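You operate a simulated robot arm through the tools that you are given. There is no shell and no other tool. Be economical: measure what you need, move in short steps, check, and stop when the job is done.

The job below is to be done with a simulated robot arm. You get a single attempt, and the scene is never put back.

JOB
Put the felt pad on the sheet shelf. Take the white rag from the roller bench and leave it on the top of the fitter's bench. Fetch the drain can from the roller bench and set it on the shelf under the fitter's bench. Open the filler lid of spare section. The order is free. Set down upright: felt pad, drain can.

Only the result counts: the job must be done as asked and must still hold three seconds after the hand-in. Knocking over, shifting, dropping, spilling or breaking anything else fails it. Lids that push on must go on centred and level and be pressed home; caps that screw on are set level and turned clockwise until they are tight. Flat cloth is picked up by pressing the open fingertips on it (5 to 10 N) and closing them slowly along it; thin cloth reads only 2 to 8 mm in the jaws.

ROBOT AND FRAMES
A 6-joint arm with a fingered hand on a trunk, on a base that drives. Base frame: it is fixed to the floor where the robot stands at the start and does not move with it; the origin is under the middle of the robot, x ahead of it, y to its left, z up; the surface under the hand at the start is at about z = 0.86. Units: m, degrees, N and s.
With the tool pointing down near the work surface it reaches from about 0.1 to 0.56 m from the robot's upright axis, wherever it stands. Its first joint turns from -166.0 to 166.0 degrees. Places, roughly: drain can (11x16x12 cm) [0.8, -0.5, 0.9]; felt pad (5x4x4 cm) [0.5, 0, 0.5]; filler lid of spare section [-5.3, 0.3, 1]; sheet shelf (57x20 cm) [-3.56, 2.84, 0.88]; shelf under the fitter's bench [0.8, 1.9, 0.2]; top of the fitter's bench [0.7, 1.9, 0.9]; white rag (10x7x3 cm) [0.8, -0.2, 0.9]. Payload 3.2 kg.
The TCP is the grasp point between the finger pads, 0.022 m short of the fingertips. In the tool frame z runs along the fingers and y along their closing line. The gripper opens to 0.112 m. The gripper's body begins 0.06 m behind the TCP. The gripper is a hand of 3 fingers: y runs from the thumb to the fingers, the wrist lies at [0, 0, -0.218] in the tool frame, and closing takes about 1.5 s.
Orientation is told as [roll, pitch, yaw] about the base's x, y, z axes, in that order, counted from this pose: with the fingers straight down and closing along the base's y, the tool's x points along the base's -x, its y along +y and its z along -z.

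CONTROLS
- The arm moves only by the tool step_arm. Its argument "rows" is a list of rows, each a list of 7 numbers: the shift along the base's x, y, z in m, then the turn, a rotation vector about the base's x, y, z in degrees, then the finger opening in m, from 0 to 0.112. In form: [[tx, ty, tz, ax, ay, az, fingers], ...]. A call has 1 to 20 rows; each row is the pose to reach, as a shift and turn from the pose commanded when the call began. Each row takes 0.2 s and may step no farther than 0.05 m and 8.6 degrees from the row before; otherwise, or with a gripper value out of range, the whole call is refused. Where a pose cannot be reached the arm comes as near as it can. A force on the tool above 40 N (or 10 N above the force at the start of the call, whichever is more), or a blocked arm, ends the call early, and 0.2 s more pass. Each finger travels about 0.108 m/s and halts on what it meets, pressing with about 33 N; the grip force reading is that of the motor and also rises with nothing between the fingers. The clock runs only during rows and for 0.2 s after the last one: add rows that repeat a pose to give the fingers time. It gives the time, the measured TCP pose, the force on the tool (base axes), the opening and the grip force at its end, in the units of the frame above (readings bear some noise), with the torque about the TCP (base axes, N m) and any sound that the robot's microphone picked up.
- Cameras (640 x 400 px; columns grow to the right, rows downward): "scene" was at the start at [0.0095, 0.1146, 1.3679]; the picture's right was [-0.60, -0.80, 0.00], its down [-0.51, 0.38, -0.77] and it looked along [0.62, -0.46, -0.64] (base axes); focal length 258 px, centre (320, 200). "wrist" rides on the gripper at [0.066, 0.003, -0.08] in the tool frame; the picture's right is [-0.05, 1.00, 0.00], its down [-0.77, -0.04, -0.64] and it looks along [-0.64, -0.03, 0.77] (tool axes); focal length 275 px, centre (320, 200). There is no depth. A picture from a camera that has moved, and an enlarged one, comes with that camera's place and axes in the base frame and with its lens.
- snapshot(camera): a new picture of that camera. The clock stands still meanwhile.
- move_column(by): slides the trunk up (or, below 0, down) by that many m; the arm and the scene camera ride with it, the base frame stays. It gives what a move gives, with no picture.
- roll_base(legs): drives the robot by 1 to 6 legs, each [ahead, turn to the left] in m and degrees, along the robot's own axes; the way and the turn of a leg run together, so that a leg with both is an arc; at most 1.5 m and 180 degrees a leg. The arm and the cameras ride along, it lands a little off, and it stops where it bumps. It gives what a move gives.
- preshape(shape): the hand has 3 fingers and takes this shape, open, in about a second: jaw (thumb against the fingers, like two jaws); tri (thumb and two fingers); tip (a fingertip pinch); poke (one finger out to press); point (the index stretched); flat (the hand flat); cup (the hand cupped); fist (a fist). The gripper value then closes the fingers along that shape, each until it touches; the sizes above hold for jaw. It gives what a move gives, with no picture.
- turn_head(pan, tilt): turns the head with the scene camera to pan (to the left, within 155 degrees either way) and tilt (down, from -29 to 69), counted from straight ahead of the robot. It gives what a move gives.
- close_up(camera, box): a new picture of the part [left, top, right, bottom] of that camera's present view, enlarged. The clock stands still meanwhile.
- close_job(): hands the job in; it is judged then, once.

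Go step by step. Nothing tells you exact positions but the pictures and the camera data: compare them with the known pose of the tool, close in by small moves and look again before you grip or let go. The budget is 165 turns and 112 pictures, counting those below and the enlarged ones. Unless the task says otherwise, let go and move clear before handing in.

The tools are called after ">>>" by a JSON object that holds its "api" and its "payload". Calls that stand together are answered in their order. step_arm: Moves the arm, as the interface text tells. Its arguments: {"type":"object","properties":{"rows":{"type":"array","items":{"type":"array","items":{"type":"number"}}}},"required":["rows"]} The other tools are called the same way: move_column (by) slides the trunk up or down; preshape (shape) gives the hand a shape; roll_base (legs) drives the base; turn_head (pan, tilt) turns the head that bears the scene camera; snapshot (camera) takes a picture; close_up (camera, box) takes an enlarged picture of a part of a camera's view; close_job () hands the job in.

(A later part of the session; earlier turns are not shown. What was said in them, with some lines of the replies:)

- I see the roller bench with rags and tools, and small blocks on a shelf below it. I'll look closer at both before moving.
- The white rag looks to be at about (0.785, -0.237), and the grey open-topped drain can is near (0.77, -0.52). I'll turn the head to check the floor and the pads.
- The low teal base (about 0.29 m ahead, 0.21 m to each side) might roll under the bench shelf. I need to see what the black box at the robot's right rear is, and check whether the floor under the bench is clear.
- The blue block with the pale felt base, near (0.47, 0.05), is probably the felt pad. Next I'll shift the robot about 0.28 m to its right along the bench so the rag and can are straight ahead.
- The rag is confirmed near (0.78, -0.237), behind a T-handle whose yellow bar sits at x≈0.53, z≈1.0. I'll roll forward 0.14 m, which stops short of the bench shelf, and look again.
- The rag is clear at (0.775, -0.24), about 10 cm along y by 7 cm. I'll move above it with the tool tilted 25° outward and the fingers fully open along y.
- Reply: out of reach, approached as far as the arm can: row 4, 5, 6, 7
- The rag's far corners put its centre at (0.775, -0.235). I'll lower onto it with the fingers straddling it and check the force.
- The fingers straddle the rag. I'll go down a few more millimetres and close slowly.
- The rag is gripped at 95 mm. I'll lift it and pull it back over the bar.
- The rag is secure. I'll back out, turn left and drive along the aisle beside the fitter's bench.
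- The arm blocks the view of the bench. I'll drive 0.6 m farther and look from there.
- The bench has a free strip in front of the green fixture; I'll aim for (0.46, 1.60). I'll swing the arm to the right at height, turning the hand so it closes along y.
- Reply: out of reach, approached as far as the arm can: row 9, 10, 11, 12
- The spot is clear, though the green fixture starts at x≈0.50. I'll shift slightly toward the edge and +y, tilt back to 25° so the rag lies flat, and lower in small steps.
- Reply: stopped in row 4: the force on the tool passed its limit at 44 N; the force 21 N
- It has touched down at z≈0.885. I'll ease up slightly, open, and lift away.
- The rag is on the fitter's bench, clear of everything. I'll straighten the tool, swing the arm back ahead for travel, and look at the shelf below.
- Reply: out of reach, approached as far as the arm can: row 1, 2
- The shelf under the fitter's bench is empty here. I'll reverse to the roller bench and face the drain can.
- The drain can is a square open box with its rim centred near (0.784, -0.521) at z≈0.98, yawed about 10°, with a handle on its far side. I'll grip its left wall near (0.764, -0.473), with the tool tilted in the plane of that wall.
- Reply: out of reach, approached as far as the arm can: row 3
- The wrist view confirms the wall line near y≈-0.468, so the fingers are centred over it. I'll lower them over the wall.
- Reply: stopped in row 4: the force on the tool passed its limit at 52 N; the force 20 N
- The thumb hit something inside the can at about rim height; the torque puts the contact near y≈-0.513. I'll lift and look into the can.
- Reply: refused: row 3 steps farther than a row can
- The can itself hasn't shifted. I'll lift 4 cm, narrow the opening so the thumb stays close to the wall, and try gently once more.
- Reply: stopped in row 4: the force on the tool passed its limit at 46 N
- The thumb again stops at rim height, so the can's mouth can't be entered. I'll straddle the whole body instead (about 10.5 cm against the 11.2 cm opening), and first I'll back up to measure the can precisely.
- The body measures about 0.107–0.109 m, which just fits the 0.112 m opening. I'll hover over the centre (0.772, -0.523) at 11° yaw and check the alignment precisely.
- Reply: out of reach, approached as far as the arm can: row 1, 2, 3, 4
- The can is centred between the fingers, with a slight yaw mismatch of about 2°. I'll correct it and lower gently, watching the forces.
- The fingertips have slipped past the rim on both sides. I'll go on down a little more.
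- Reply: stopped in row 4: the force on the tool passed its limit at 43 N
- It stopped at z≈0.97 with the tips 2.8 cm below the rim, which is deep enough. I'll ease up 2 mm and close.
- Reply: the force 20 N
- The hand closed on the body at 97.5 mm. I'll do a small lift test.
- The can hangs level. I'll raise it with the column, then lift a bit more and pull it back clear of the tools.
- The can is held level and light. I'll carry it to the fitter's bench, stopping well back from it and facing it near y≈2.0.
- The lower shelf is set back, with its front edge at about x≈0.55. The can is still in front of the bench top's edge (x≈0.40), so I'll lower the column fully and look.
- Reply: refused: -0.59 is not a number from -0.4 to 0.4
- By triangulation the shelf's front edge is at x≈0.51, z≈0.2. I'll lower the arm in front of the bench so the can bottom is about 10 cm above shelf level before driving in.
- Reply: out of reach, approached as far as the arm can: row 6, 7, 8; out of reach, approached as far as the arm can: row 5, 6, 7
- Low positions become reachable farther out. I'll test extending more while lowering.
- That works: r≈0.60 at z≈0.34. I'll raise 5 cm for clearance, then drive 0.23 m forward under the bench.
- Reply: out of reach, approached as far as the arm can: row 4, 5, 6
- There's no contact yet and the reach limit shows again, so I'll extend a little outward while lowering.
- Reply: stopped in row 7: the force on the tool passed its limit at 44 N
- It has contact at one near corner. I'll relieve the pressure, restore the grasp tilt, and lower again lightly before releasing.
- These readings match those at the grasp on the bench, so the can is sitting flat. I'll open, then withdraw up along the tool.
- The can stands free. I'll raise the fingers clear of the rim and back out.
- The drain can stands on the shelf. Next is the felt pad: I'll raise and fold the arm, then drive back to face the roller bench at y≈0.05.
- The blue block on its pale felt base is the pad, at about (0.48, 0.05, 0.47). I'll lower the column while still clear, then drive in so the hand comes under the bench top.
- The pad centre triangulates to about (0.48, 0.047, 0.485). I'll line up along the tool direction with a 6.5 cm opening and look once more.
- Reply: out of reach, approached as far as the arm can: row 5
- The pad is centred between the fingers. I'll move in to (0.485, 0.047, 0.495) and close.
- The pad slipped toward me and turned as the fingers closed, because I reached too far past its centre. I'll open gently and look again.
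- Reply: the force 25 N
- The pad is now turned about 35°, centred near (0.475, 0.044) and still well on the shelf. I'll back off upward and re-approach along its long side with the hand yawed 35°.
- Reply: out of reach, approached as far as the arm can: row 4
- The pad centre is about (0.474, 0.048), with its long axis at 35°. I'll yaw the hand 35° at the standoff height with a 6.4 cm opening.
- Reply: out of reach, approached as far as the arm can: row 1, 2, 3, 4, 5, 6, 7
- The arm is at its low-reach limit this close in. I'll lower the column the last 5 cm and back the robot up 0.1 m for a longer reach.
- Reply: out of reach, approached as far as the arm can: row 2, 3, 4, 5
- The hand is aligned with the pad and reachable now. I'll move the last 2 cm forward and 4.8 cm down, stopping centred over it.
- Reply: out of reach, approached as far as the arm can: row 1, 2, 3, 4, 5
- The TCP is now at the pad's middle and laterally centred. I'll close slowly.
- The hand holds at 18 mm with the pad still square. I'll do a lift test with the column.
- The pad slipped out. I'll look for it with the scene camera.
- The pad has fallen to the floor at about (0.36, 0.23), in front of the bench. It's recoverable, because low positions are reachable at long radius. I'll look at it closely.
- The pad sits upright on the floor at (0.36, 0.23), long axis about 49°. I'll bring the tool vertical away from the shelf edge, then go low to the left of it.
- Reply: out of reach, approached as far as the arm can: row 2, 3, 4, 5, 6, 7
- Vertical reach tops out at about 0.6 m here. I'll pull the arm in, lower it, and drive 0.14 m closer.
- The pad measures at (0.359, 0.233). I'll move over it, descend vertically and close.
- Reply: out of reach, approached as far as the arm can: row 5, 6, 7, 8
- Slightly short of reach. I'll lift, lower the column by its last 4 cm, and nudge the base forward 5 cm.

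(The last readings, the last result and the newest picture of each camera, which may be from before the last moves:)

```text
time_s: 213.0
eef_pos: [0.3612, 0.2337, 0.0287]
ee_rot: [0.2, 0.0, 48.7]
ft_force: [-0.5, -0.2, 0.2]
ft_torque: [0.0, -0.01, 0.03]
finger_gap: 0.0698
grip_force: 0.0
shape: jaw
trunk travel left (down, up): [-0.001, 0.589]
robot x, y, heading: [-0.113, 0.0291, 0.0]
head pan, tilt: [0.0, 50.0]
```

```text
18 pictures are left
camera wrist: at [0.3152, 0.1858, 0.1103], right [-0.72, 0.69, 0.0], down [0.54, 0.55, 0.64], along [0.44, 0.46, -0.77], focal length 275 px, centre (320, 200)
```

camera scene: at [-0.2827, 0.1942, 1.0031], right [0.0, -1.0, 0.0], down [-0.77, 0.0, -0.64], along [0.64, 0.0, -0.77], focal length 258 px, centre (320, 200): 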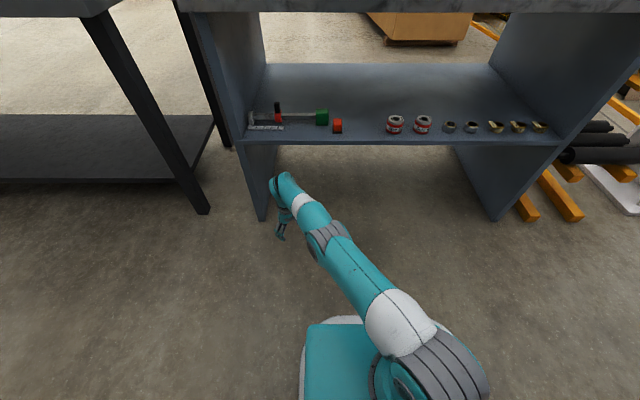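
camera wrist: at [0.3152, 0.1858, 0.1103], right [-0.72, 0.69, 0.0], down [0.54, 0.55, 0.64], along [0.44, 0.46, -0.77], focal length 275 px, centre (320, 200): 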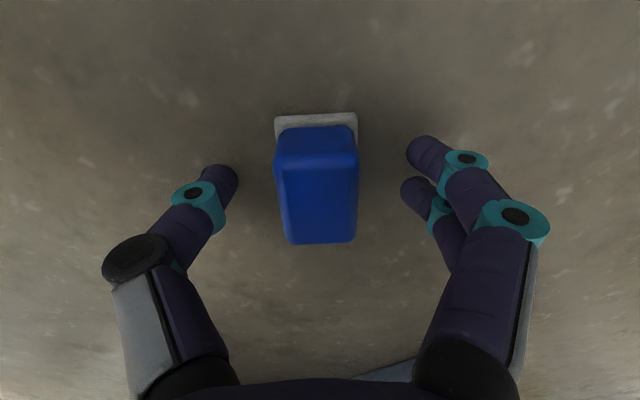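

The fingers straddle the pad squarely. I'll close slowly, wait for the grip to settle, then lift a little.

>>> {"api": "step_arm", "payload": {"rows": [[0, 0, -0.002, 0, 0, 0, 0.055], [0, 0, -0.002, 0, 0, 0, 0.045], [0, 0, -0.002, 0, 0, 0, 0.035], [0, 0, -0.002, 0, 0, 0, 0.028], [0, 0, -0.002, 0, 0, 0, 0.02], [0, 0, -0.002, 0, 0, 0, 0.01], [0, 0, -0.002, 0, 0, 0, 0.0], [0, 0, -0.002, 0, 0, 0, 0.0], [0, 0, -0.002, 0, 0, 0, 0.0]]}}

>>> {"api": "step_arm", "payload": {"rows": [[0, 0, 0.01, 0, 0, 0, 0.0], [0, 0, 0.03, 0, 0, 0, 0.0], [0, 0, 0.05, 0, 0, 0, 0.0], [0, 0, 0.05, 0, 0, 0, 0.0]]}}

>>> {"api": "snapshot", "payload": {"camera": "wrist"}}

```text
time_s: 215.0
eef_pos: [0.3613, 0.2324, 0.028]
ee_rot: [0.2, 0.0, 48.7]
ft_force: [0.3, 0.2, 0.4]
ft_torque: [0.01, 0.02, 0.0]
finger_gap: 0.027
grip_force: 33.5
shape: jaw
trunk travel left (down, up): [-0.001, 0.589]
robot x, y, heading: [-0.1115, 0.0268, 0.1]
head pan, tilt: [0.0, 50.0]
```

```text
time_s: 216.0
eef_pos: [0.3622, 0.2334, 0.0777]
ee_rot: [0.2, 0.1, 48.7]
ft_force: [-0.1, -0.5, 0.5]
ft_torque: [-0.01, 0.01, 0.02]
finger_gap: 0.0267
grip_force: 32.8
shape: jaw
trunk travel left (down, up): [-0.001, 0.589]
robot x, y, heading: [-0.109, 0.028, 0.4]
head pan, tilt: [0.0, 50.0]
```

```text
17 pictures are left
camera wrist: at [0.3162, 0.1858, 0.1588], right [-0.72, 0.69, 0.0], down [0.54, 0.55, 0.64], along [0.44, 0.46, -0.77], focal length 275 px, centre (320, 200)
```

wrist: 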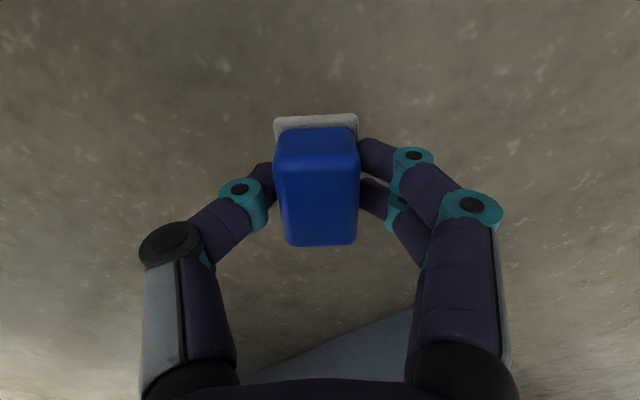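

The pad is held firmly, with the TCP about 27 mm above its bottom. I'll back out, raise the column, and drive up the aisle to its north end.

>>> {"api": "roll_base", "payload": {"legs": [[-0.15, 0]]}}

>>> {"api": "move_column", "payload": {"by": 0.4}}

>>> {"api": "step_arm", "payload": {"rows": [[-0.02, -0.02, 0.04, 0, 0, 0, 0], [-0.04, -0.04, 0.08, 0, 0, 0, 0], [-0.06, -0.06, 0.12, 0, 0, 0, 0], [-0.08, -0.08, 0.16, 0, 0, 0, 0], [-0.1, -0.1, 0.2, 0, 0, 0, 0], [-0.11, -0.12, 0.24, 0, 0, 0, 0], [-0.12, -0.14, 0.28, 0, 0, 0, 0]]}}

>>> {"api": "roll_base", "payload": {"legs": [[0, 90], [1.3, 0], [1.2, 0], [1.2, 0]]}}

>>> {"api": "turn_head", "payload": {"pan": 75, "tilt": 15}}

>>> {"api": "snapshot", "payload": {"camera": "scene"}}

```text
time_s: 217.3
eef_pos: [0.2118, 0.2309, 0.0771]
ee_rot: [0.2, 0.0, 48.5]
ft_force: [0.7, -0.1, -0.5]
ft_torque: [-0.01, -0.01, -0.01]
finger_gap: 0.0269
grip_force: 33.4
shape: jaw
trunk travel left (down, up): [-0.001, 0.589]
robot x, y, heading: [-0.2612, 0.0283, -0.2]
head pan, tilt: [0.0, 50.0]
```

```text
time_s: 221.2
eef_pos: [0.2124, 0.2311, 0.4775]
ee_rot: [0.2, 0.0, 48.5]
ft_force: [0.6, 0.1, -0.7]
ft_torque: [0.01, 0.02, 0.0]
finger_gap: 0.0268
grip_force: 33.6
shape: jaw
trunk travel left (down, up): [-0.401, 0.189]
robot x, y, heading: [-0.2591, 0.028, -0.1]
head pan, tilt: [0.0, 50.0]
```

```text
time_s: 222.8
eef_pos: [0.0889, 0.0916, 0.7601]
ee_rot: [0.1, -0.1, 48.5]
ft_force: [-0.1, 0.0, 0.6]
ft_torque: [0.02, 0.02, 0.0]
finger_gap: 0.0267
grip_force: 32.7
shape: jaw
trunk travel left (down, up): [-0.401, 0.189]
robot x, y, heading: [-0.2639, 0.025, -0.1]
head pan, tilt: [0.0, 50.0]
```

```text
time_s: 244.5
eef_pos: [-0.1103, 4.0782, 0.7596]
ee_rot: [0.2, 0.0, 135.9]
ft_force: [0.4, 0.4, -0.5]
ft_torque: [0.01, -0.04, -0.04]
finger_gap: 0.0264
grip_force: 33.2
shape: jaw
trunk travel left (down, up): [-0.401, 0.189]
robot x, y, heading: [-0.0619, 3.7228, 87.3]
head pan, tilt: [0.0, 50.0]
```

```text
time_s: 245.9
eef_pos: [-0.1091, 4.0776, 0.7607]
ee_rot: [0.2, 0.0, 135.9]
ft_force: [0.7, 0.4, -1.2]
ft_torque: [0.02, 0.01, 0.0]
finger_gap: 0.0266
grip_force: 32.9
shape: jaw
trunk travel left (down, up): [-0.401, 0.189]
robot x, y, heading: [-0.0621, 3.7268, 86.9]
head pan, tilt: [75.0, 15.0]
```

```text
16 pictures are left
camera scene: at [-0.3202, 3.701, 1.4178], right [0.31, 0.95, 0.0], down [0.25, -0.08, -0.97], along [-0.92, 0.3, -0.26], focal length 258 px, centre (320, 200)
```

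scene: 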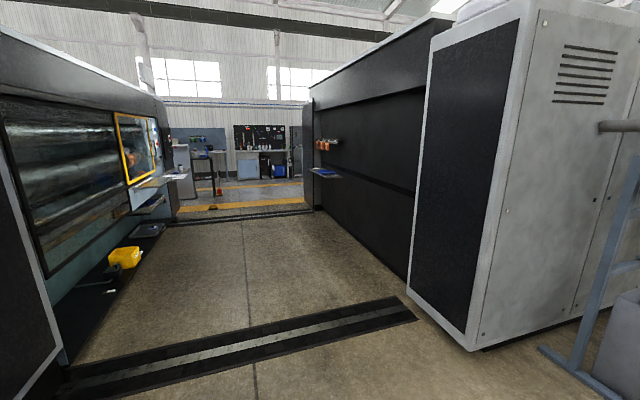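

The corridor between the machines is wide. The sheet shelf is on the left machine near (-3.5, 2.85). I'll drive down the corridor and stop beside it at y≈3.37.

>>> {"api": "roll_base", "payload": {"legs": [[0, 98.9], [1.2, 0], [1.2, 0], [1.03, 0]]}}

>>> {"api": "turn_head", "payload": {"pan": 70, "tilt": 40}}

>>> {"api": "snapshot", "payload": {"camera": "scene"}}

```text
time_s: 266.8
eef_pos: [-3.7813, 3.1296, 0.7577]
ee_rot: [0.2, 0.0, -123.5]
ft_force: [0.7, -0.2, -0.1]
ft_torque: [0.01, 0.01, 0.04]
finger_gap: 0.0266
grip_force: 33.0
shape: jaw
trunk travel left (down, up): [-0.401, 0.189]
robot x, y, heading: [-3.4452, 3.2404, -171.9]
head pan, tilt: [75.0, 15.0]
```

```text
time_s: 267.7
eef_pos: [-3.7808, 3.1292, 0.7603]
ee_rot: [0.2, 0.0, -123.4]
ft_force: [0.4, -0.3, -0.7]
ft_torque: [-0.02, 0.0, 0.03]
finger_gap: 0.0262
grip_force: 33.1
shape: jaw
trunk travel left (down, up): [-0.401, 0.189]
robot x, y, heading: [-3.4409, 3.2449, -172.0]
head pan, tilt: [70.0, 40.0]
```

```text
15 pictures are left
camera scene: at [-3.3762, 3.0023, 1.3783], right [-0.98, 0.21, 0.0], down [0.13, 0.63, -0.77], along [-0.16, -0.75, -0.64], focal length 258 px, centre (320, 200)
```

scene: 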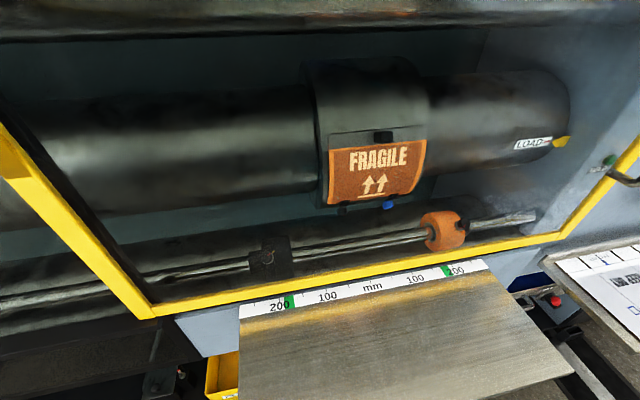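

The shelf plate spans x -3.83…-3.27, y 2.72…2.95. I'll raise the pad above shelf height, then swing the arm to the left over the plate at about (-3.50, 2.86).

>>> {"api": "move_column", "payload": {"by": 0.185}}

>>> {"api": "step_arm", "payload": {"rows": [[0, 0, 0.03, 0, 0, 0, 0], [0, 0, 0.06, 0, 0, 0, 0], [0.014, -0.041, 0.06, 0, 0, 6.9, 0], [0.0325, -0.081, 0.06, 0, 0, 13.8, 0], [0.056, -0.118, 0.06, 0, 0, 20.7, 0], [0.0835, -0.153, 0.06, 0, 0, 27.6, 0], [0.116, -0.185, 0.06, 0, 0, 34.5, 0], [0.152, -0.212, 0.06, 0, 0, 41.4, 0], [0.191, -0.236, 0.06, 0, 0, 48.3, 0], [0.234, -0.254, 0.06, 0, 0, 55.2, 0], [0.279, -0.267, 0.06, 0, 0, 62.1, 0], [0.279, -0.267, 0.06, 0, 0, 62.1, 0]]}}

>>> {"api": "snapshot", "payload": {"camera": "wrist"}}

```text
time_s: 269.7
eef_pos: [-3.7806, 3.1295, 0.9449]
ee_rot: [0.2, 0.0, -123.5]
ft_force: [1.0, -0.7, 0.3]
ft_torque: [-0.01, 0.02, 0.01]
finger_gap: 0.0267
grip_force: 32.8
shape: jaw
trunk travel left (down, up): [-0.586, 0.004]
robot x, y, heading: [-3.4386, 3.24, -172.0]
head pan, tilt: [70.0, 40.0]
```

```text
time_s: 272.3
eef_pos: [-3.5016, 2.8634, 1.0073]
ee_rot: [0.1, 0.1, -61.3]
ft_force: [0.4, 0.2, 0.0]
ft_torque: [0.0, 0.02, 0.01]
finger_gap: 0.0263
grip_force: 32.3
shape: jaw
trunk travel left (down, up): [-0.586, 0.004]
robot x, y, heading: [-3.4429, 3.2399, -171.8]
head pan, tilt: [70.0, 40.0]
```

```text
14 pictures are left
camera wrist: at [-3.5315, 2.9238, 1.0878], right [0.9, 0.44, 0.0], down [0.34, -0.69, 0.64], along [0.28, -0.57, -0.77], focal length 275 px, centre (320, 200)
```

wrist: 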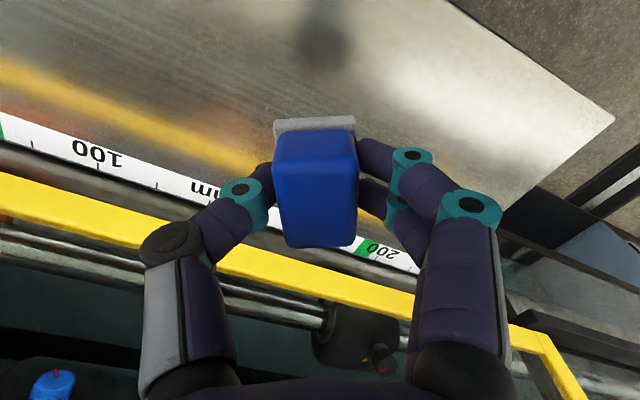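

The pad is over the plate. I'll lower it in small steps until it touches.

>>> {"api": "step_arm", "payload": {"rows": [[0, 0, -0.03, 0, 0, 0, 0], [0, 0, -0.06, 0, 0, 0, 0], [0, 0, -0.08, 0, 0, 0, 0], [0, 0, -0.086, 0, 0, 0, 0], [0, 0, -0.09, 0, 0, 0, 0], [0, 0, -0.094, 0, 0, 0, 0], [0, 0, -0.098, 0, 0, 0, 0], [0, 0, -0.102, 0, 0, 0, 0], [0, 0, -0.106, 0, 0, 0, 0]]}}

```text
time_s: 274.3
eef_pos: [-3.5016, 2.8629, 0.9003]
ee_rot: [0.0, -0.2, -61.3]
ft_force: [-1.8, 1.0, 24.1]
ft_torque: [0.0, 0.09, 0.03]
finger_gap: 0.0269
grip_force: 32.8
shape: jaw
trunk travel left (down, up): [-0.586, 0.004]
robot x, y, heading: [-3.4404, 3.2428, -172.1]
head pan, tilt: [70.0, 40.0]
```

Contact reads 24 N at z≈0.90, so the pad is on the plate. I'll ease up 1 mm, open, and lift straight away.

>>> {"api": "step_arm", "payload": {"rows": [[0, 0, 0.001, 0, 0, 0, 0.02], [0, 0, 0.001, 0, 0, 0, 0.04], [0, 0, 0.001, 0, 0, 0, 0.07], [0, 0, 0.001, 0, 0, 0, 0.08], [0, 0, 0.001, 0, 0, 0, 0.08], [0, 0, 0.03, 0, 0, 0, 0.08], [0, 0, 0.07, 0, 0, 0, 0.08], [0, 0, 0.11, 0, 0, 0, 0.08]]}}

>>> {"api": "snapshot", "payload": {"camera": "wrist"}}

```text
time_s: 276.1
eef_pos: [-3.5014, 2.8627, 1.0098]
ee_rot: [0.2, -0.1, -61.3]
ft_force: [-0.4, 0.2, 0.3]
ft_torque: [0.01, 0.0, 0.02]
finger_gap: 0.0795
grip_force: 0.1
shape: jaw
trunk travel left (down, up): [-0.586, 0.004]
robot x, y, heading: [-3.4442, 3.2442, -172.1]
head pan, tilt: [70.0, 40.0]
```

```text
13 pictures are left
camera wrist: at [-3.5306, 2.9225, 1.0909], right [0.9, 0.44, 0.0], down [0.34, -0.69, 0.64], along [0.28, -0.57, -0.77], focal length 275 px, centre (320, 200)
```

wrist: 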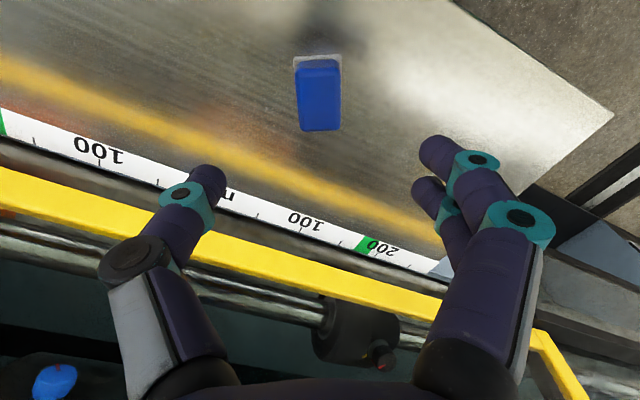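

The felt pad stands upright on the sheet shelf. I'll swing the arm back ahead for travel, then look toward the spare section.

>>> {"api": "step_arm", "payload": {"rows": [[-0.045, 0.013, 0, 0, 0, -6.9, 0.08], [-0.088, 0.031, 0, 0, 0, -13.8, 0.08], [-0.127, 0.055, 0, 0, 0, -20.7, 0.08], [-0.163, 0.082, 0, 0, 0, -27.6, 0.08], [-0.1955, 0.114, 0, 0, 0, -34.5, 0.08], [-0.223, 0.149, 0, 0, 0, -41.4, 0.08], [-0.2465, 0.186, 0, 0, 0, -48.3, 0.08], [-0.265, 0.226, 0, 0, 0, -55.2, 0.08], [-0.279, 0.267, 0, 0, 0, -62.1, 0.08]]}}

>>> {"api": "roll_base", "payload": {"legs": [[0, -8], [1.2, 0], [0.55, 0]]}}

>>> {"api": "turn_head", "payload": {"pan": 80, "tilt": 15}}

>>> {"api": "snapshot", "payload": {"camera": "scene"}}

```text
time_s: 278.1
eef_pos: [-3.7821, 3.1315, 1.0052]
ee_rot: [0.2, 0.0, -123.5]
ft_force: [-0.3, -0.2, -0.2]
ft_torque: [-0.03, -0.05, -0.01]
finger_gap: 0.0798
grip_force: 0.0
shape: jaw
trunk travel left (down, up): [-0.586, 0.004]
robot x, y, heading: [-3.445, 3.2419, -172.0]
head pan, tilt: [70.0, 40.0]
```

```text
time_s: 287.2
eef_pos: [-5.3835, 3.1674, 1.0071]
ee_rot: [0.3, -0.1, -130.8]
ft_force: [0.8, 0.2, -0.4]
ft_torque: [-0.03, -0.01, -0.02]
finger_gap: 0.0796
grip_force: 0.0
shape: jaw
trunk travel left (down, up): [-0.586, 0.004]
robot x, y, heading: [-5.0313, 3.2279, -180.0]
head pan, tilt: [70.0, 40.0]
stopped in leg 3: the robot was blocked; the commanded pose is now the measured one
```

```text
time_s: 288.1
eef_pos: [-5.3834, 3.1665, 1.0075]
ee_rot: [0.3, 0.0, -130.8]
ft_force: [0.2, 0.2, -0.2]
ft_torque: [0.02, -0.01, 0.01]
finger_gap: 0.0799
grip_force: 0.0
shape: jaw
trunk travel left (down, up): [-0.586, 0.004]
robot x, y, heading: [-5.0287, 3.2307, -179.9]
head pan, tilt: [80.0, 15.0]
```

```text
12 pictures are left
camera scene: at [-4.9876, 2.9724, 1.6027], right [-0.98, 0.17, 0.0], down [0.04, 0.26, -0.97], along [-0.17, -0.95, -0.26], focal length 258 px, centre (320, 200)
```

scene: 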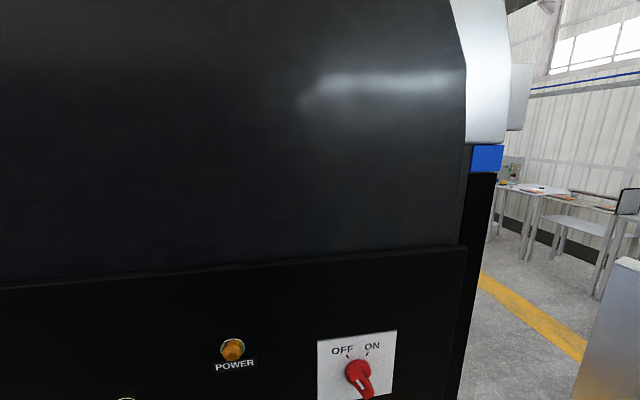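

I was blocked at x≈-5.03. I'll look ahead and down to see what is there.

>>> {"api": "turn_head", "payload": {"pan": 25, "tilt": 35}}

>>> {"api": "snapshot", "payload": {"camera": "scene"}}

```text
time_s: 289.3
eef_pos: [-5.3844, 3.1656, 1.0073]
ee_rot: [0.1, 0.0, -130.7]
ft_force: [-0.1, -0.4, 0.2]
ft_torque: [-0.02, -0.02, -0.04]
finger_gap: 0.0798
grip_force: 0.0
shape: jaw
trunk travel left (down, up): [-0.586, 0.004]
robot x, y, heading: [-5.0297, 3.2315, -179.9]
head pan, tilt: [25.0, 35.0]
```

```text
11 pictures are left
camera scene: at [-5.0512, 3.0271, 1.5708], right [-0.42, 0.91, 0.0], down [0.52, 0.24, -0.82], along [-0.74, -0.35, -0.57], focal length 258 px, centre (320, 200)
```

scene: 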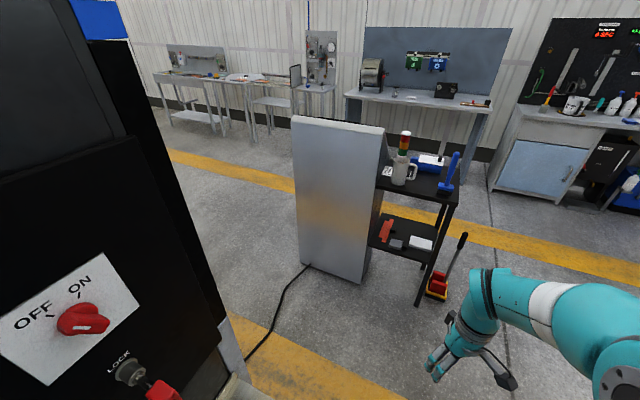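

>>> {"api": "turn_head", "payload": {"pan": 15, "tilt": 62}}

>>> {"api": "snapshot", "payload": {"camera": "scene"}}

```text
time_s: 290.2
eef_pos: [-5.3842, 3.1666, 1.0066]
ee_rot: [0.3, 0.0, -130.8]
ft_force: [0.3, -0.4, 0.0]
ft_torque: [0.02, 0.01, -0.01]
finger_gap: 0.08
grip_force: 0.2
shape: jaw
trunk travel left (down, up): [-0.586, 0.004]
robot x, y, heading: [-5.0345, 3.2289, -179.9]
head pan, tilt: [15.0, 62.0]
```

```text
10 pictures are left
camera scene: at [-5.0336, 3.0477, 1.5343], right [-0.26, 0.97, 0.0], down [0.85, 0.23, -0.47], along [-0.45, -0.12, -0.88], focal length 258 px, centre (320, 200)
```

scene: 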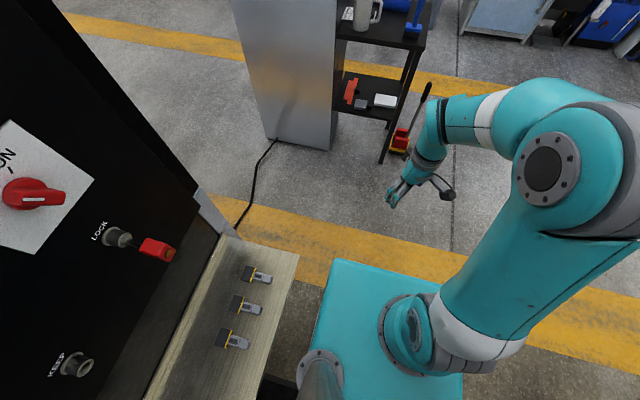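

My left side is close to a small machine shelf holding three parts. I'll back straight out, swing wider into the corridor, go around to x≈-5.8 and face south.

>>> {"api": "roll_base", "payload": {"legs": [[-0.7, 0], [0, -30], [0.7, 0], [0, 30], [0.84, 0]]}}

```text
time_s: 304.4
eef_pos: [-6.1534, 3.4844, 1.006]
ee_rot: [0.2, 0.0, -129.2]
ft_force: [-0.3, -1.7, 0.8]
ft_torque: [0.01, 0.01, 0.01]
finger_gap: 0.0798
grip_force: 0.0
shape: jaw
trunk travel left (down, up): [-0.586, 0.004]
robot x, y, heading: [-5.8034, 3.5567, -178.1]
head pan, tilt: [15.0, 62.0]
```

>>> {"api": "roll_base", "payload": {"legs": [[0, 88.1]]}}

>>> {"api": "turn_head", "payload": {"pan": 10, "tilt": 25}}

>>> {"api": "snapshot", "payload": {"camera": "scene"}}

```text
time_s: 308.6
eef_pos: [-5.7361, 3.2077, 1.0065]
ee_rot: [0.2, 0.0, -40.0]
ft_force: [0.0, 0.2, -0.3]
ft_torque: [0.0, -0.05, -0.02]
finger_gap: 0.0797
grip_force: 0.1
shape: jaw
trunk travel left (down, up): [-0.586, 0.004]
robot x, y, heading: [-5.8058, 3.5563, -89.2]
head pan, tilt: [15.0, 62.0]
```

```text
time_s: 309.6
eef_pos: [-5.7359, 3.2081, 1.0064]
ee_rot: [0.2, 0.0, -40.0]
ft_force: [-0.2, 0.4, 0.3]
ft_torque: [-0.01, 0.0, 0.01]
finger_gap: 0.0794
grip_force: 0.1
shape: jaw
trunk travel left (down, up): [-0.586, 0.004]
robot x, y, heading: [-5.8055, 3.5552, -89.2]
head pan, tilt: [10.0, 25.0]
```

```text
9 pictures are left
camera scene: at [-5.6214, 3.5294, 1.5865], right [-0.98, -0.19, 0.0], down [-0.08, 0.42, -0.91], along [0.17, -0.89, -0.42], focal length 258 px, centre (320, 200)
```

scene: 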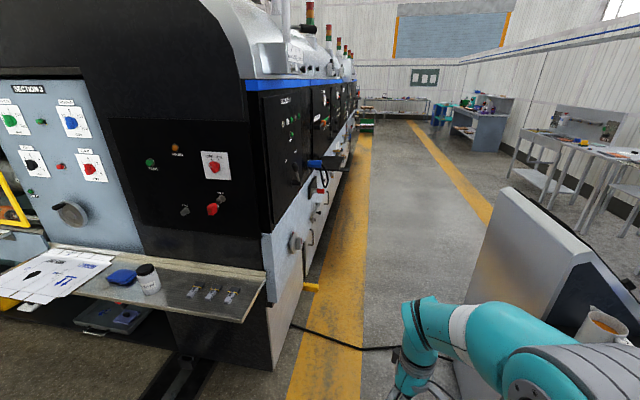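

The machine's west face runs south with a clear aisle. I'll drive 2.5 m south and look at the spare section.

>>> {"api": "roll_base", "payload": {"legs": [[1.25, -0.8], [1.25, 0]]}}

>>> {"api": "turn_head", "payload": {"pan": 50, "tilt": 30}}

>>> {"api": "snapshot", "payload": {"camera": "scene"}}

```text
time_s: 321.9
eef_pos: [-5.6901, 0.6961, 1.0067]
ee_rot: [0.2, 0.1, -39.1]
ft_force: [-0.5, 0.6, 0.1]
ft_torque: [-0.02, -0.01, 0.01]
finger_gap: 0.0797
grip_force: 0.1
shape: jaw
trunk travel left (down, up): [-0.586, 0.004]
robot x, y, heading: [-5.7646, 1.0433, -88.2]
head pan, tilt: [10.0, 25.0]
```

```text
time_s: 323.0
eef_pos: [-5.69, 0.6951, 1.0073]
ee_rot: [0.1, 0.1, -39.1]
ft_force: [0.0, -0.4, -0.6]
ft_torque: [0.01, 0.01, 0.0]
finger_gap: 0.0798
grip_force: 0.2
shape: jaw
trunk travel left (down, up): [-0.586, 0.004]
robot x, y, heading: [-5.7648, 1.0454, -88.1]
head pan, tilt: [50.0, 30.0]
```

```text
8 pictures are left
camera scene: at [-5.5287, 1.054, 1.5786], right [-0.62, -0.79, 0.0], down [-0.39, 0.31, -0.87], along [0.68, -0.54, -0.5], focal length 258 px, centre (320, 200)
```

scene: 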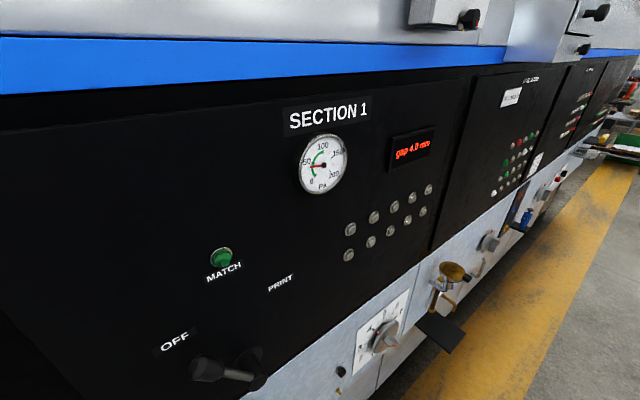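

>>> {"api": "close_up", "payload": {"camera": "scene", "box": [380, 220, 560, 360]}}

>>> {"api": "close_up", "payload": {"camera": "scene", "box": [470, 60, 600, 210]}}

```text
2.86 times, centred on (470, 290) of scene
camera zoom: at [-5.5287, 1.054, 1.5786], right [-0.62, -0.79, 0.0], down [-0.39, 0.31, -0.87], along [0.68, -0.54, -0.5], focal length 737 px, centre (-109, -57)
```

zoom: 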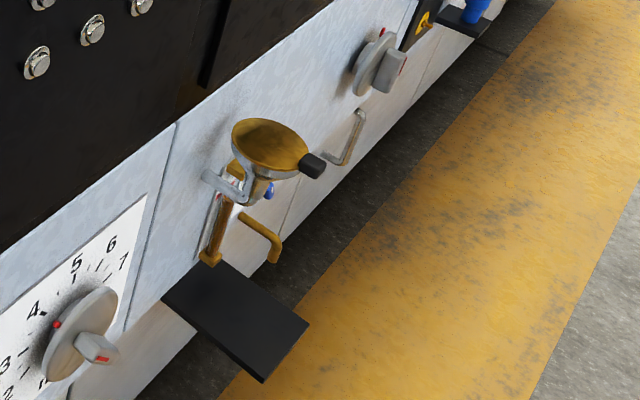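

```text
2.67 times, centred on (535, 135) of scene
camera zoom: at [-5.5287, 1.054, 1.5786], right [-0.62, -0.79, 0.0], down [-0.39, 0.31, -0.87], along [0.68, -0.54, -0.5], focal length 688 px, centre (-253, 373)
```

zoom: 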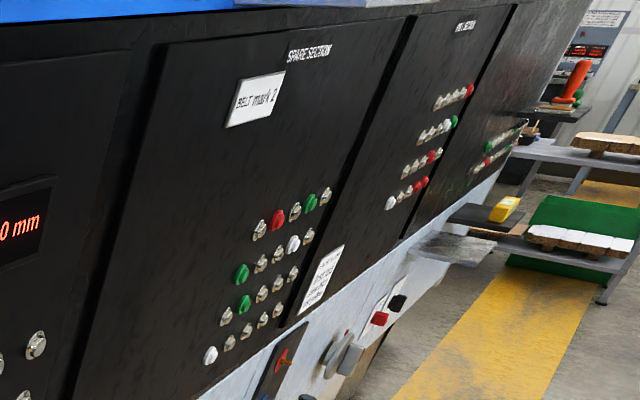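

The gold hinged filler lid of the spare section is near (-5.33, 0.38, ~1.0), with a black tab pointing into the aisle. I'll position the robot about 0.55 m in front of it, facing the machine.

>>> {"api": "roll_base", "payload": {"legs": [[0, -15], [0.66, 0], [0, 103]]}}

>>> {"api": "move_column", "payload": {"by": -0.15}}

>>> {"api": "step_arm", "payload": {"rows": [[0, 0, 0.02, 0, 0, -8, 0.06], [0, 0, 0.04, 0, 0, -16, 0.06], [0, 0, 0.06, 0, 0, -24, 0.06], [0, 0, 0.08, 0, 0, -32, 0.06], [0, 0, 0.1, 0, 0, -40, 0.06], [0, 0, 0.12, 0, 0, -48, 0.06]]}}

```text
time_s: 331.8
eef_pos: [-5.5606, 0.4637, 1.0072]
ee_rot: [0.1, 0.0, 46.9]
ft_force: [-0.3, -0.6, 0.3]
ft_torque: [0.01, -0.01, 0.02]
finger_gap: 0.0795
grip_force: 0.1
shape: jaw
trunk travel left (down, up): [-0.586, 0.004]
robot x, y, heading: [-5.9128, 0.4161, -2.0]
head pan, tilt: [50.0, 30.0]
```

```text
time_s: 333.5
eef_pos: [-5.5603, 0.4654, 0.8558]
ee_rot: [0.2, 0.1, 47.0]
ft_force: [0.3, -0.4, 0.2]
ft_torque: [0.02, -0.03, 0.0]
finger_gap: 0.0797
grip_force: 0.1
shape: jaw
trunk travel left (down, up): [-0.436, 0.154]
robot x, y, heading: [-5.9158, 0.4144, -2.0]
head pan, tilt: [50.0, 30.0]
```

```text
time_s: 334.9
eef_pos: [-5.5619, 0.4639, 0.9766]
ee_rot: [0.2, -0.1, -1.1]
ft_force: [0.2, -0.2, 0.3]
ft_torque: [-0.01, 0.0, -0.02]
finger_gap: 0.0603
grip_force: 0.1
shape: jaw
trunk travel left (down, up): [-0.436, 0.154]
robot x, y, heading: [-5.9162, 0.4138, -2.1]
head pan, tilt: [50.0, 30.0]
```

>>> {"api": "step_arm", "payload": {"rows": [[0.005, -0.008, 0.01, 0, -7.5, 0, 0.06], [0.01, -0.016, 0.02, 0, -15, 0, 0.06], [0.015, -0.024, 0.03, 0, -22.5, 0, 0.06], [0.02, -0.032, 0.04, 0, -30, 0, 0.06], [0.025, -0.04, 0.05, 0, -37.5, 0, 0.06], [0.03, -0.05, 0.06, 0, -45, 0, 0.06], [0.035, -0.06, 0.07, 0, -52.5, 0, 0.06], [0.04, -0.07, 0.07, 0, -60, 0, 0.06], [0.04, -0.07, 0.07, 0, -60, 0, 0.06]]}}

>>> {"api": "turn_head", "payload": {"pan": -8, "tilt": 35}}

>>> {"api": "snapshot", "payload": {"camera": "scene"}}

```text
time_s: 336.9
eef_pos: [-5.5204, 0.3938, 1.0483]
ee_rot: [1.7, -60.1, -1.9]
ft_force: [-0.3, 0.5, -0.6]
ft_torque: [0.02, 0.0, -0.02]
finger_gap: 0.0606
grip_force: 0.0
shape: jaw
out of reach, approached as far as the arm can: row 8
trunk travel left (down, up): [-0.436, 0.154]
robot x, y, heading: [-5.9142, 0.4132, -2.0]
head pan, tilt: [50.0, 30.0]
```

```text
time_s: 338.2
eef_pos: [-5.521, 0.3948, 1.0472]
ee_rot: [1.9, -60.0, -1.9]
ft_force: [-0.4, 0.8, 0.6]
ft_torque: [0.0, 0.0, -0.02]
finger_gap: 0.0604
grip_force: 0.1
shape: jaw
trunk travel left (down, up): [-0.436, 0.154]
robot x, y, heading: [-5.9128, 0.4105, -2.4]
head pan, tilt: [-8.0, 35.0]
```

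```text
5 pictures are left
camera scene: at [-5.8801, 0.5662, 1.4208], right [-0.17, -0.98, 0.0], down [-0.56, 0.1, -0.82], along [0.81, -0.14, -0.57], focal length 258 px, centre (320, 200)
```

scene: 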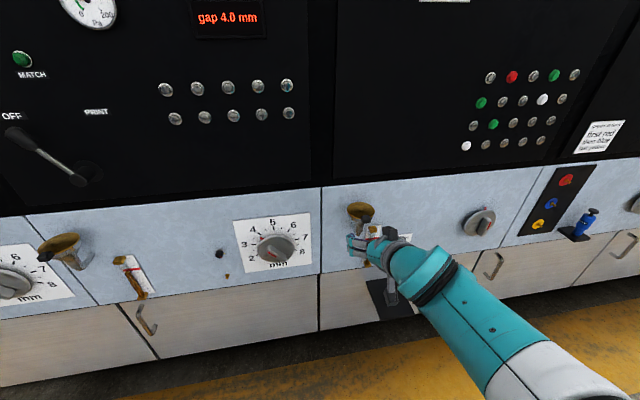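

Two viewpoints agree: the lid centre is at (-5.320, 0.348, 0.972), with the tab around (-5.365, 0.338). I'll check it with the wrist camera.

>>> {"api": "close_up", "payload": {"camera": "wrist", "box": [140, 20, 460, 220]}}

```text
2.00 times, centred on (300, 120) of wrist
camera zoom: at [-5.6233, 0.3995, 1.031], right [0.03, 1.0, 0.06], down [-0.17, -0.05, 0.98], along [0.99, -0.04, 0.16], focal length 551 px, centre (360, 360)
```

zoom: 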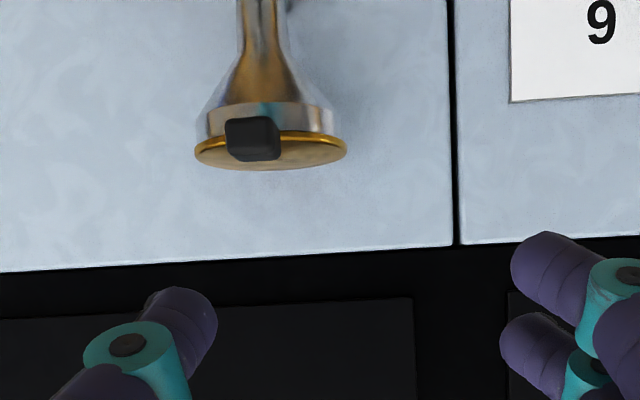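

The tab is a 24 mm × 19 mm black block at about (-5.37, 0.346, 0.972). I'll bring the fingertips around its sides, stopping just short of the rim, and close along y.

>>> {"api": "step_arm", "payload": {"rows": [[0.025, -0.016, -0.013, 0, 0, 0.6, 0.055], [0.05, -0.033, -0.027, 0, 0, 1.2, 0.05], [0.075, -0.049, -0.04, 0, 0, 1.9, 0.05], [0.095, -0.049, -0.05, 0, 0, 1.9, 0.05], [0.115, -0.049, -0.06, 0, 0, 1.9, 0.05], [0.125, -0.049, -0.065, 0, 0, 1.9, 0.05], [0.135, -0.049, -0.069, 0, 0, 1.9, 0.05], [0.135, -0.049, -0.069, 0, 0, 1.9, 0.05]]}}

>>> {"api": "close_up", "payload": {"camera": "wrist", "box": [140, 60, 500, 260]}}

```text
time_s: 340.0
eef_pos: [-5.37, 0.356, 1.0326]
ee_rot: [1.7, -58.5, -0.4]
ft_force: [0.3, 0.2, 0.5]
ft_torque: [0.01, 0.03, 0.02]
finger_gap: 0.0502
grip_force: 0.0
shape: jaw
out of reach, approached as far as the arm can: row 1, 2, 3, 4, 5, 6, 7, 8
trunk travel left (down, up): [-0.436, 0.154]
robot x, y, heading: [-5.9155, 0.4101, -2.2]
head pan, tilt: [-8.0, 35.0]
```

```text
1.78 times, centred on (320, 160) of wrist
camera zoom: at [-5.4729, 0.3574, 1.0202], right [0.01, 1.0, 0.06], down [-0.14, -0.05, 0.99], along [0.99, -0.01, 0.14], focal length 489 px, centre (320, 271)
```

zoom: 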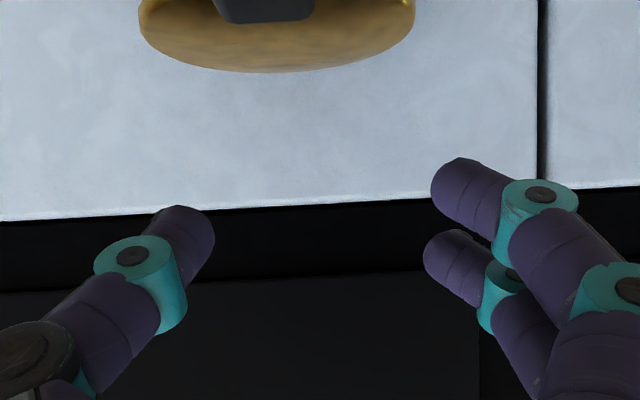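

The arm is at its inner limit again. I'll retract, lower the column 15 cm to gain room, then approach at the right height.

>>> {"api": "step_arm", "payload": {"rows": [[-0.03, 0, 0.01, 0, 0, 0, 0.05], [-0.06, 0, 0.02, 0, 0, 0, 0.05], [-0.1, 0, 0.03, 0, 0, 0, 0.05], [-0.1, 0, 0.03, 0, 0, 0, 0.05]]}}

>>> {"api": "move_column", "payload": {"by": -0.16}}

>>> {"api": "step_arm", "payload": {"rows": [[0, 0, 0.04, -0.5, 0, 0, 0.05], [0, -0.004, 0.08, -1, 0, 0, 0.05], [0, -0.008, 0.1, -1.5, 0, 0, 0.05], [0, -0.01, 0.1, -1.5, 0, 0, 0.05]]}}

```text
time_s: 341.0
eef_pos: [-5.4925, 0.3677, 1.0514]
ee_rot: [1.9, -59.8, -0.2]
ft_force: [-0.2, 0.1, -1.1]
ft_torque: [0.02, -0.01, 0.03]
finger_gap: 0.0503
grip_force: 0.0
shape: jaw
out of reach, approached as far as the arm can: row 1, 2, 3, 4
trunk travel left (down, up): [-0.436, 0.154]
robot x, y, heading: [-5.9149, 0.4148, -2.1]
head pan, tilt: [-8.0, 35.0]
```

```text
time_s: 342.8
eef_pos: [-5.4912, 0.3669, 0.8902]
ee_rot: [1.9, -59.8, -0.2]
ft_force: [0.0, 0.4, 0.7]
ft_torque: [-0.01, 0.02, -0.03]
finger_gap: 0.0502
grip_force: 0.0
shape: jaw
trunk travel left (down, up): [-0.276, 0.314]
robot x, y, heading: [-5.9155, 0.4122, -2.0]
head pan, tilt: [-8.0, 35.0]
```

```text
time_s: 343.8
eef_pos: [-5.4918, 0.3579, 0.993]
ee_rot: [-1.0, -59.6, 2.2]
ft_force: [-0.2, -0.3, 0.3]
ft_torque: [0.02, 0.02, 0.01]
finger_gap: 0.0503
grip_force: 0.2
shape: jaw
trunk travel left (down, up): [-0.276, 0.314]
robot x, y, heading: [-5.9158, 0.4184, -2.2]
head pan, tilt: [-8.0, 35.0]
```

>>> {"api": "step_arm", "payload": {"rows": [[0.03, -0.005, -0.005, 0.3, 0, -0.6, 0.05], [0.06, -0.01, -0.01, 0.6, 0, -1.2, 0.05], [0.08, -0.012, -0.013, 0.8, 0, -1.8, 0.05], [0.093, -0.012, -0.015, 0.8, 0, -1.8, 0.05], [0.103, -0.012, -0.015, 0.8, 0, -1.8, 0.05], [0.103, -0.012, -0.015, 0.8, 0, -1.8, 0.05]]}}

>>> {"api": "close_up", "payload": {"camera": "wrist", "box": [140, 60, 500, 260]}}

```text
time_s: 345.2
eef_pos: [-5.3888, 0.3455, 0.975]
ee_rot: [0.6, -59.8, -0.8]
ft_force: [-0.2, 0.1, 0.2]
ft_torque: [0.03, -0.03, 0.03]
finger_gap: 0.05
grip_force: 0.0
shape: jaw
trunk travel left (down, up): [-0.276, 0.314]
robot x, y, heading: [-5.9138, 0.4143, -2.0]
head pan, tilt: [-8.0, 35.0]
```

```text
1.78 times, centred on (320, 160) of wrist
camera zoom: at [-5.4916, 0.3496, 0.9588], right [0.03, 1.0, 0.04], down [-0.16, -0.04, 0.99], along [0.99, -0.04, 0.16], focal length 489 px, centre (320, 271)
```

zoom: 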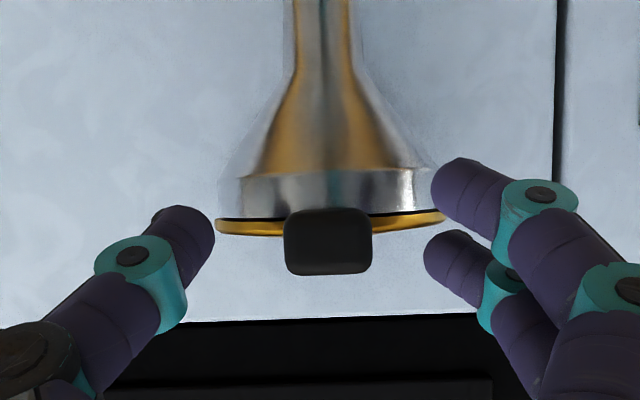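

The tab sits right between the fingertips. I'll close on it.

>>> {"api": "step_arm", "payload": {"rows": [[0.003, 0.001, -0.002, 0, 0, 0, 0.04], [0.004, 0.001, -0.002, 0, 0, 0, 0.03], [0.004, 0.001, -0.002, 0, 0, 0, 0.02], [0.004, 0.001, -0.002, 0, 0, 0, 0.01], [0.004, 0.001, -0.002, 0, 0, 0, 0], [0.004, 0.001, -0.002, 0, 0, 0, 0]]}}

```text
time_s: 346.6
eef_pos: [-5.3842, 0.345, 0.9732]
ee_rot: [0.5, -59.8, -0.9]
ft_force: [0.9, -12.0, -0.1]
ft_torque: [-0.16, -0.03, 0.01]
finger_gap: 0.0099
grip_force: 32.3
shape: jaw
trunk travel left (down, up): [-0.276, 0.314]
robot x, y, heading: [-5.9158, 0.4129, -2.2]
head pan, tilt: [-8.0, 35.0]
```

I have the tab. I'll lift it along the hinge arc in small steps, watching the force.

>>> {"api": "step_arm", "payload": {"rows": [[0.0005, 0, 0.008, 0, 0, 0, 0], [0.0014, 0, 0.016, 0, 0, 0, 0], [0.003, 0, 0.024, 0, 0, 0, 0], [0.0055, 0, 0.0315, 0, 0, 0, 0], [0.0086, 0, 0.039, 0, 0, 0, 0], [0.0123, 0, 0.046, 0, 0, 0, 0], [0.0165, 0, 0.053, 0, 0, 0, 0], [0.0215, 0, 0.0591, 0, 0, 0, 0], [0.027, 0, 0.065, 0, 0, 0, 0], [0.0329, 0, 0.0705, 0, 0, 0, 0]]}}

```text
time_s: 348.8
eef_pos: [-5.3513, 0.3434, 1.0432]
ee_rot: [0.7, -59.8, -0.9]
ft_force: [-1.2, -13.7, -1.3]
ft_torque: [-0.34, 0.24, -0.16]
finger_gap: 0.0096
grip_force: 33.0
shape: jaw
trunk travel left (down, up): [-0.276, 0.314]
robot x, y, heading: [-5.9152, 0.4121, -2.1]
head pan, tilt: [-8.0, 35.0]
```

The tab is still held with low forces. I'll continue the arc to past vertical.

>>> {"api": "step_arm", "payload": {"rows": [[0.0064, 0, 0.005, 0, 0, 0, 0], [0.0131, 0, 0.0092, 0, 0, 0, 0], [0.02, 0, 0.013, 0, 0, 0, 0], [0.0276, 0, 0.016, 0, 0, 0, 0], [0.0352, 0, 0.0185, 0, 0, 0, 0], [0.0431, 0, 0.0201, 0, 0, 0, 0], [0.051, 0, 0.0213, 0, 0, 0, 0], [0.0591, 0, 0.0215, 0, 0, 0, 0], [0.067, 0, 0.0213, 0, 0, 0, 0], [0.075, 0, 0.0201, 0, 0, 0, 0]]}}

>>> {"api": "snapshot", "payload": {"camera": "wrist"}}

```text
time_s: 350.8
eef_pos: [-5.2941, 0.344, 1.0654]
ee_rot: [0.8, -59.6, -1.2]
ft_force: [-27.1, -7.3, -1.6]
ft_torque: [-0.35, 0.19, 0.39]
finger_gap: 0.0108
grip_force: 33.2
shape: jaw
trunk travel left (down, up): [-0.276, 0.314]
robot x, y, heading: [-5.9138, 0.415, -2.6]
head pan, tilt: [-8.0, 35.0]
stopped in row 9: the force on the tool passed its limit at 45 N (the readings are from after the stop); the commanded pose is now the measured one
```

```text
1 pictures are left
camera wrist: at [-5.3956, 0.3485, 1.0502], right [0.03, 1.0, 0.05], down [-0.16, -0.04, 0.99], along [0.99, -0.04, 0.16], focal length 275 px, centre (320, 200)
```

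wrist: 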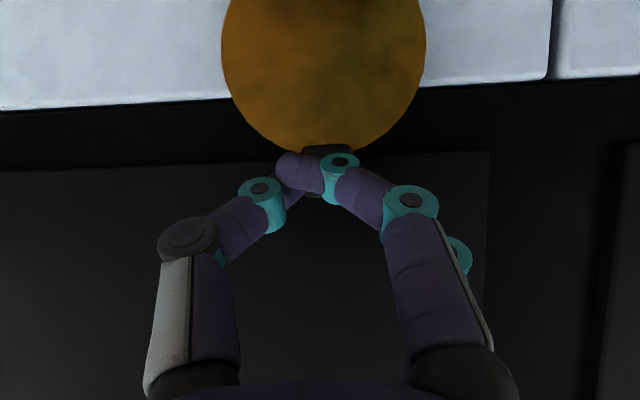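

The lid stands at about vertical and has hit its stop, with 45 N toward the face. I'll let go, back off a little with the fingers closed, and feel with a light push whether the lid has stayed up.

>>> {"api": "step_arm", "payload": {"rows": [[-0.003, 0, 0, 0, 0, 0, 0.02], [-0.003, 0, 0, 0, 0, 0, 0.04], [-0.003, 0, 0, 0, 0, 0, 0.06], [-0.003, 0, 0, 0, 0, 0, 0.06], [-0.03, 0, 0.0, 0, 0, 0, 0.06], [-0.06, 0, 0.0, 0, 0, 0, 0.04], [-0.06, 0, 0.0, 0, 0, 0, 0.0], [-0.06, 0, 0.0, 0, 0, 0, 0.0], [-0.06, 0, 0.0, 0, 0, 0, 0.0]]}}

>>> {"api": "step_arm", "payload": {"rows": [[0.02, 0, -0.01, 0, 0, 0, 0], [0.035, 0, -0.01, 0, 0, 0, 0], [0.045, 0, -0.01, 0, 0, 0, 0], [0.052, 0, -0.01, 0, 0, 0, 0], [0.059, 0, -0.01, 0, 0, 0, 0], [0.066, 0, -0.01, 0, 0, 0, 0], [0.073, 0, -0.01, 0, 0, 0, 0], [0.08, 0, -0.01, 0, 0, 0, 0]]}}

```text
time_s: 352.8
eef_pos: [-5.3481, 0.3465, 1.0626]
ee_rot: [0.8, -59.4, -1.1]
ft_force: [0.3, 0.2, 0.8]
ft_torque: [0.01, -0.01, -0.05]
finger_gap: 0.0
grip_force: 32.9
shape: jaw
trunk travel left (down, up): [-0.276, 0.314]
robot x, y, heading: [-5.9156, 0.4159, -2.0]
head pan, tilt: [-8.0, 35.0]
```

```text
time_s: 354.2
eef_pos: [-5.2905, 0.3477, 1.0553]
ee_rot: [1.1, -59.3, -1.6]
ft_force: [-28.4, 2.7, -0.6]
ft_torque: [-0.01, -0.25, -0.32]
finger_gap: 0.0002
grip_force: 33.0
shape: jaw
trunk travel left (down, up): [-0.276, 0.314]
robot x, y, heading: [-5.9119, 0.4122, -2.4]
head pan, tilt: [-8.0, 35.0]
stopped in row 6: the force on the tool passed its limit at 42 N (the readings are from after the stop); the commanded pose is now the measured one
```

I feel resistance at the same depth. I'll retreat and use the last picture to see the lid.

>>> {"api": "step_arm", "payload": {"rows": [[-0.03, 0, 0.0, 0, 0, 0, 0], [-0.07, 0, 0.005, 0, 0, 0, 0.02], [-0.11, 0, 0.01, 0, 0, 0, 0.05], [-0.15, 0, 0.01, 0, 0, 0, 0.06], [-0.18, 0, 0.0, 0, 0, 0, 0.06], [-0.2, 0, -0.01, 0, 0, 0, 0.06], [-0.2, 0, -0.01, 0, 0, 0, 0.06]]}}

>>> {"api": "snapshot", "payload": {"camera": "wrist"}}

```text
time_s: 355.8
eef_pos: [-5.4864, 0.3469, 1.0428]
ee_rot: [1.1, -59.2, -1.4]
ft_force: [0.5, 0.4, -0.2]
ft_torque: [0.0, -0.03, 0.01]
finger_gap: 0.0596
grip_force: 0.0
shape: jaw
trunk travel left (down, up): [-0.276, 0.314]
robot x, y, heading: [-5.9152, 0.4138, -2.3]
head pan, tilt: [-8.0, 35.0]
```

```text
0 pictures are left
camera wrist: at [-5.5889, 0.3524, 1.0279], right [0.03, 1.0, 0.05], down [-0.15, -0.04, 0.99], along [0.99, -0.04, 0.15], focal length 275 px, centre (320, 200)
```

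wrist: 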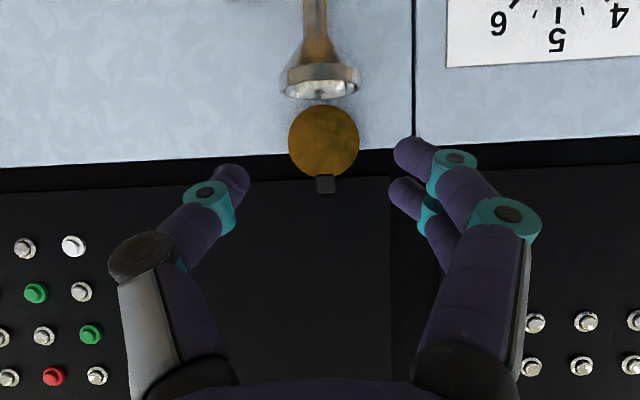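

The lid stands fully open on its own and the hand is clear. The rag, the can and the pad are all in place, so I'm handing the job in.

>>> {"api": "close_job", "payload": {}}

```text
The job is handed in.
```

I handed the job in with all four parts done, but the felt pad fell to the floor once on the way:

- **Felt pad:** it slipped out of the hand at the roller bench shelf and landed upright on the floor. I picked it up and set it upright on the sheet shelf.
- **White rag:** it is on top of the fitter's bench, near the front edge.
- **Drain can:** it stands upright on the shelf under the fitter's bench.
- **Filler lid:** the spare section's lid is open against its stop and stayed up after I let go.
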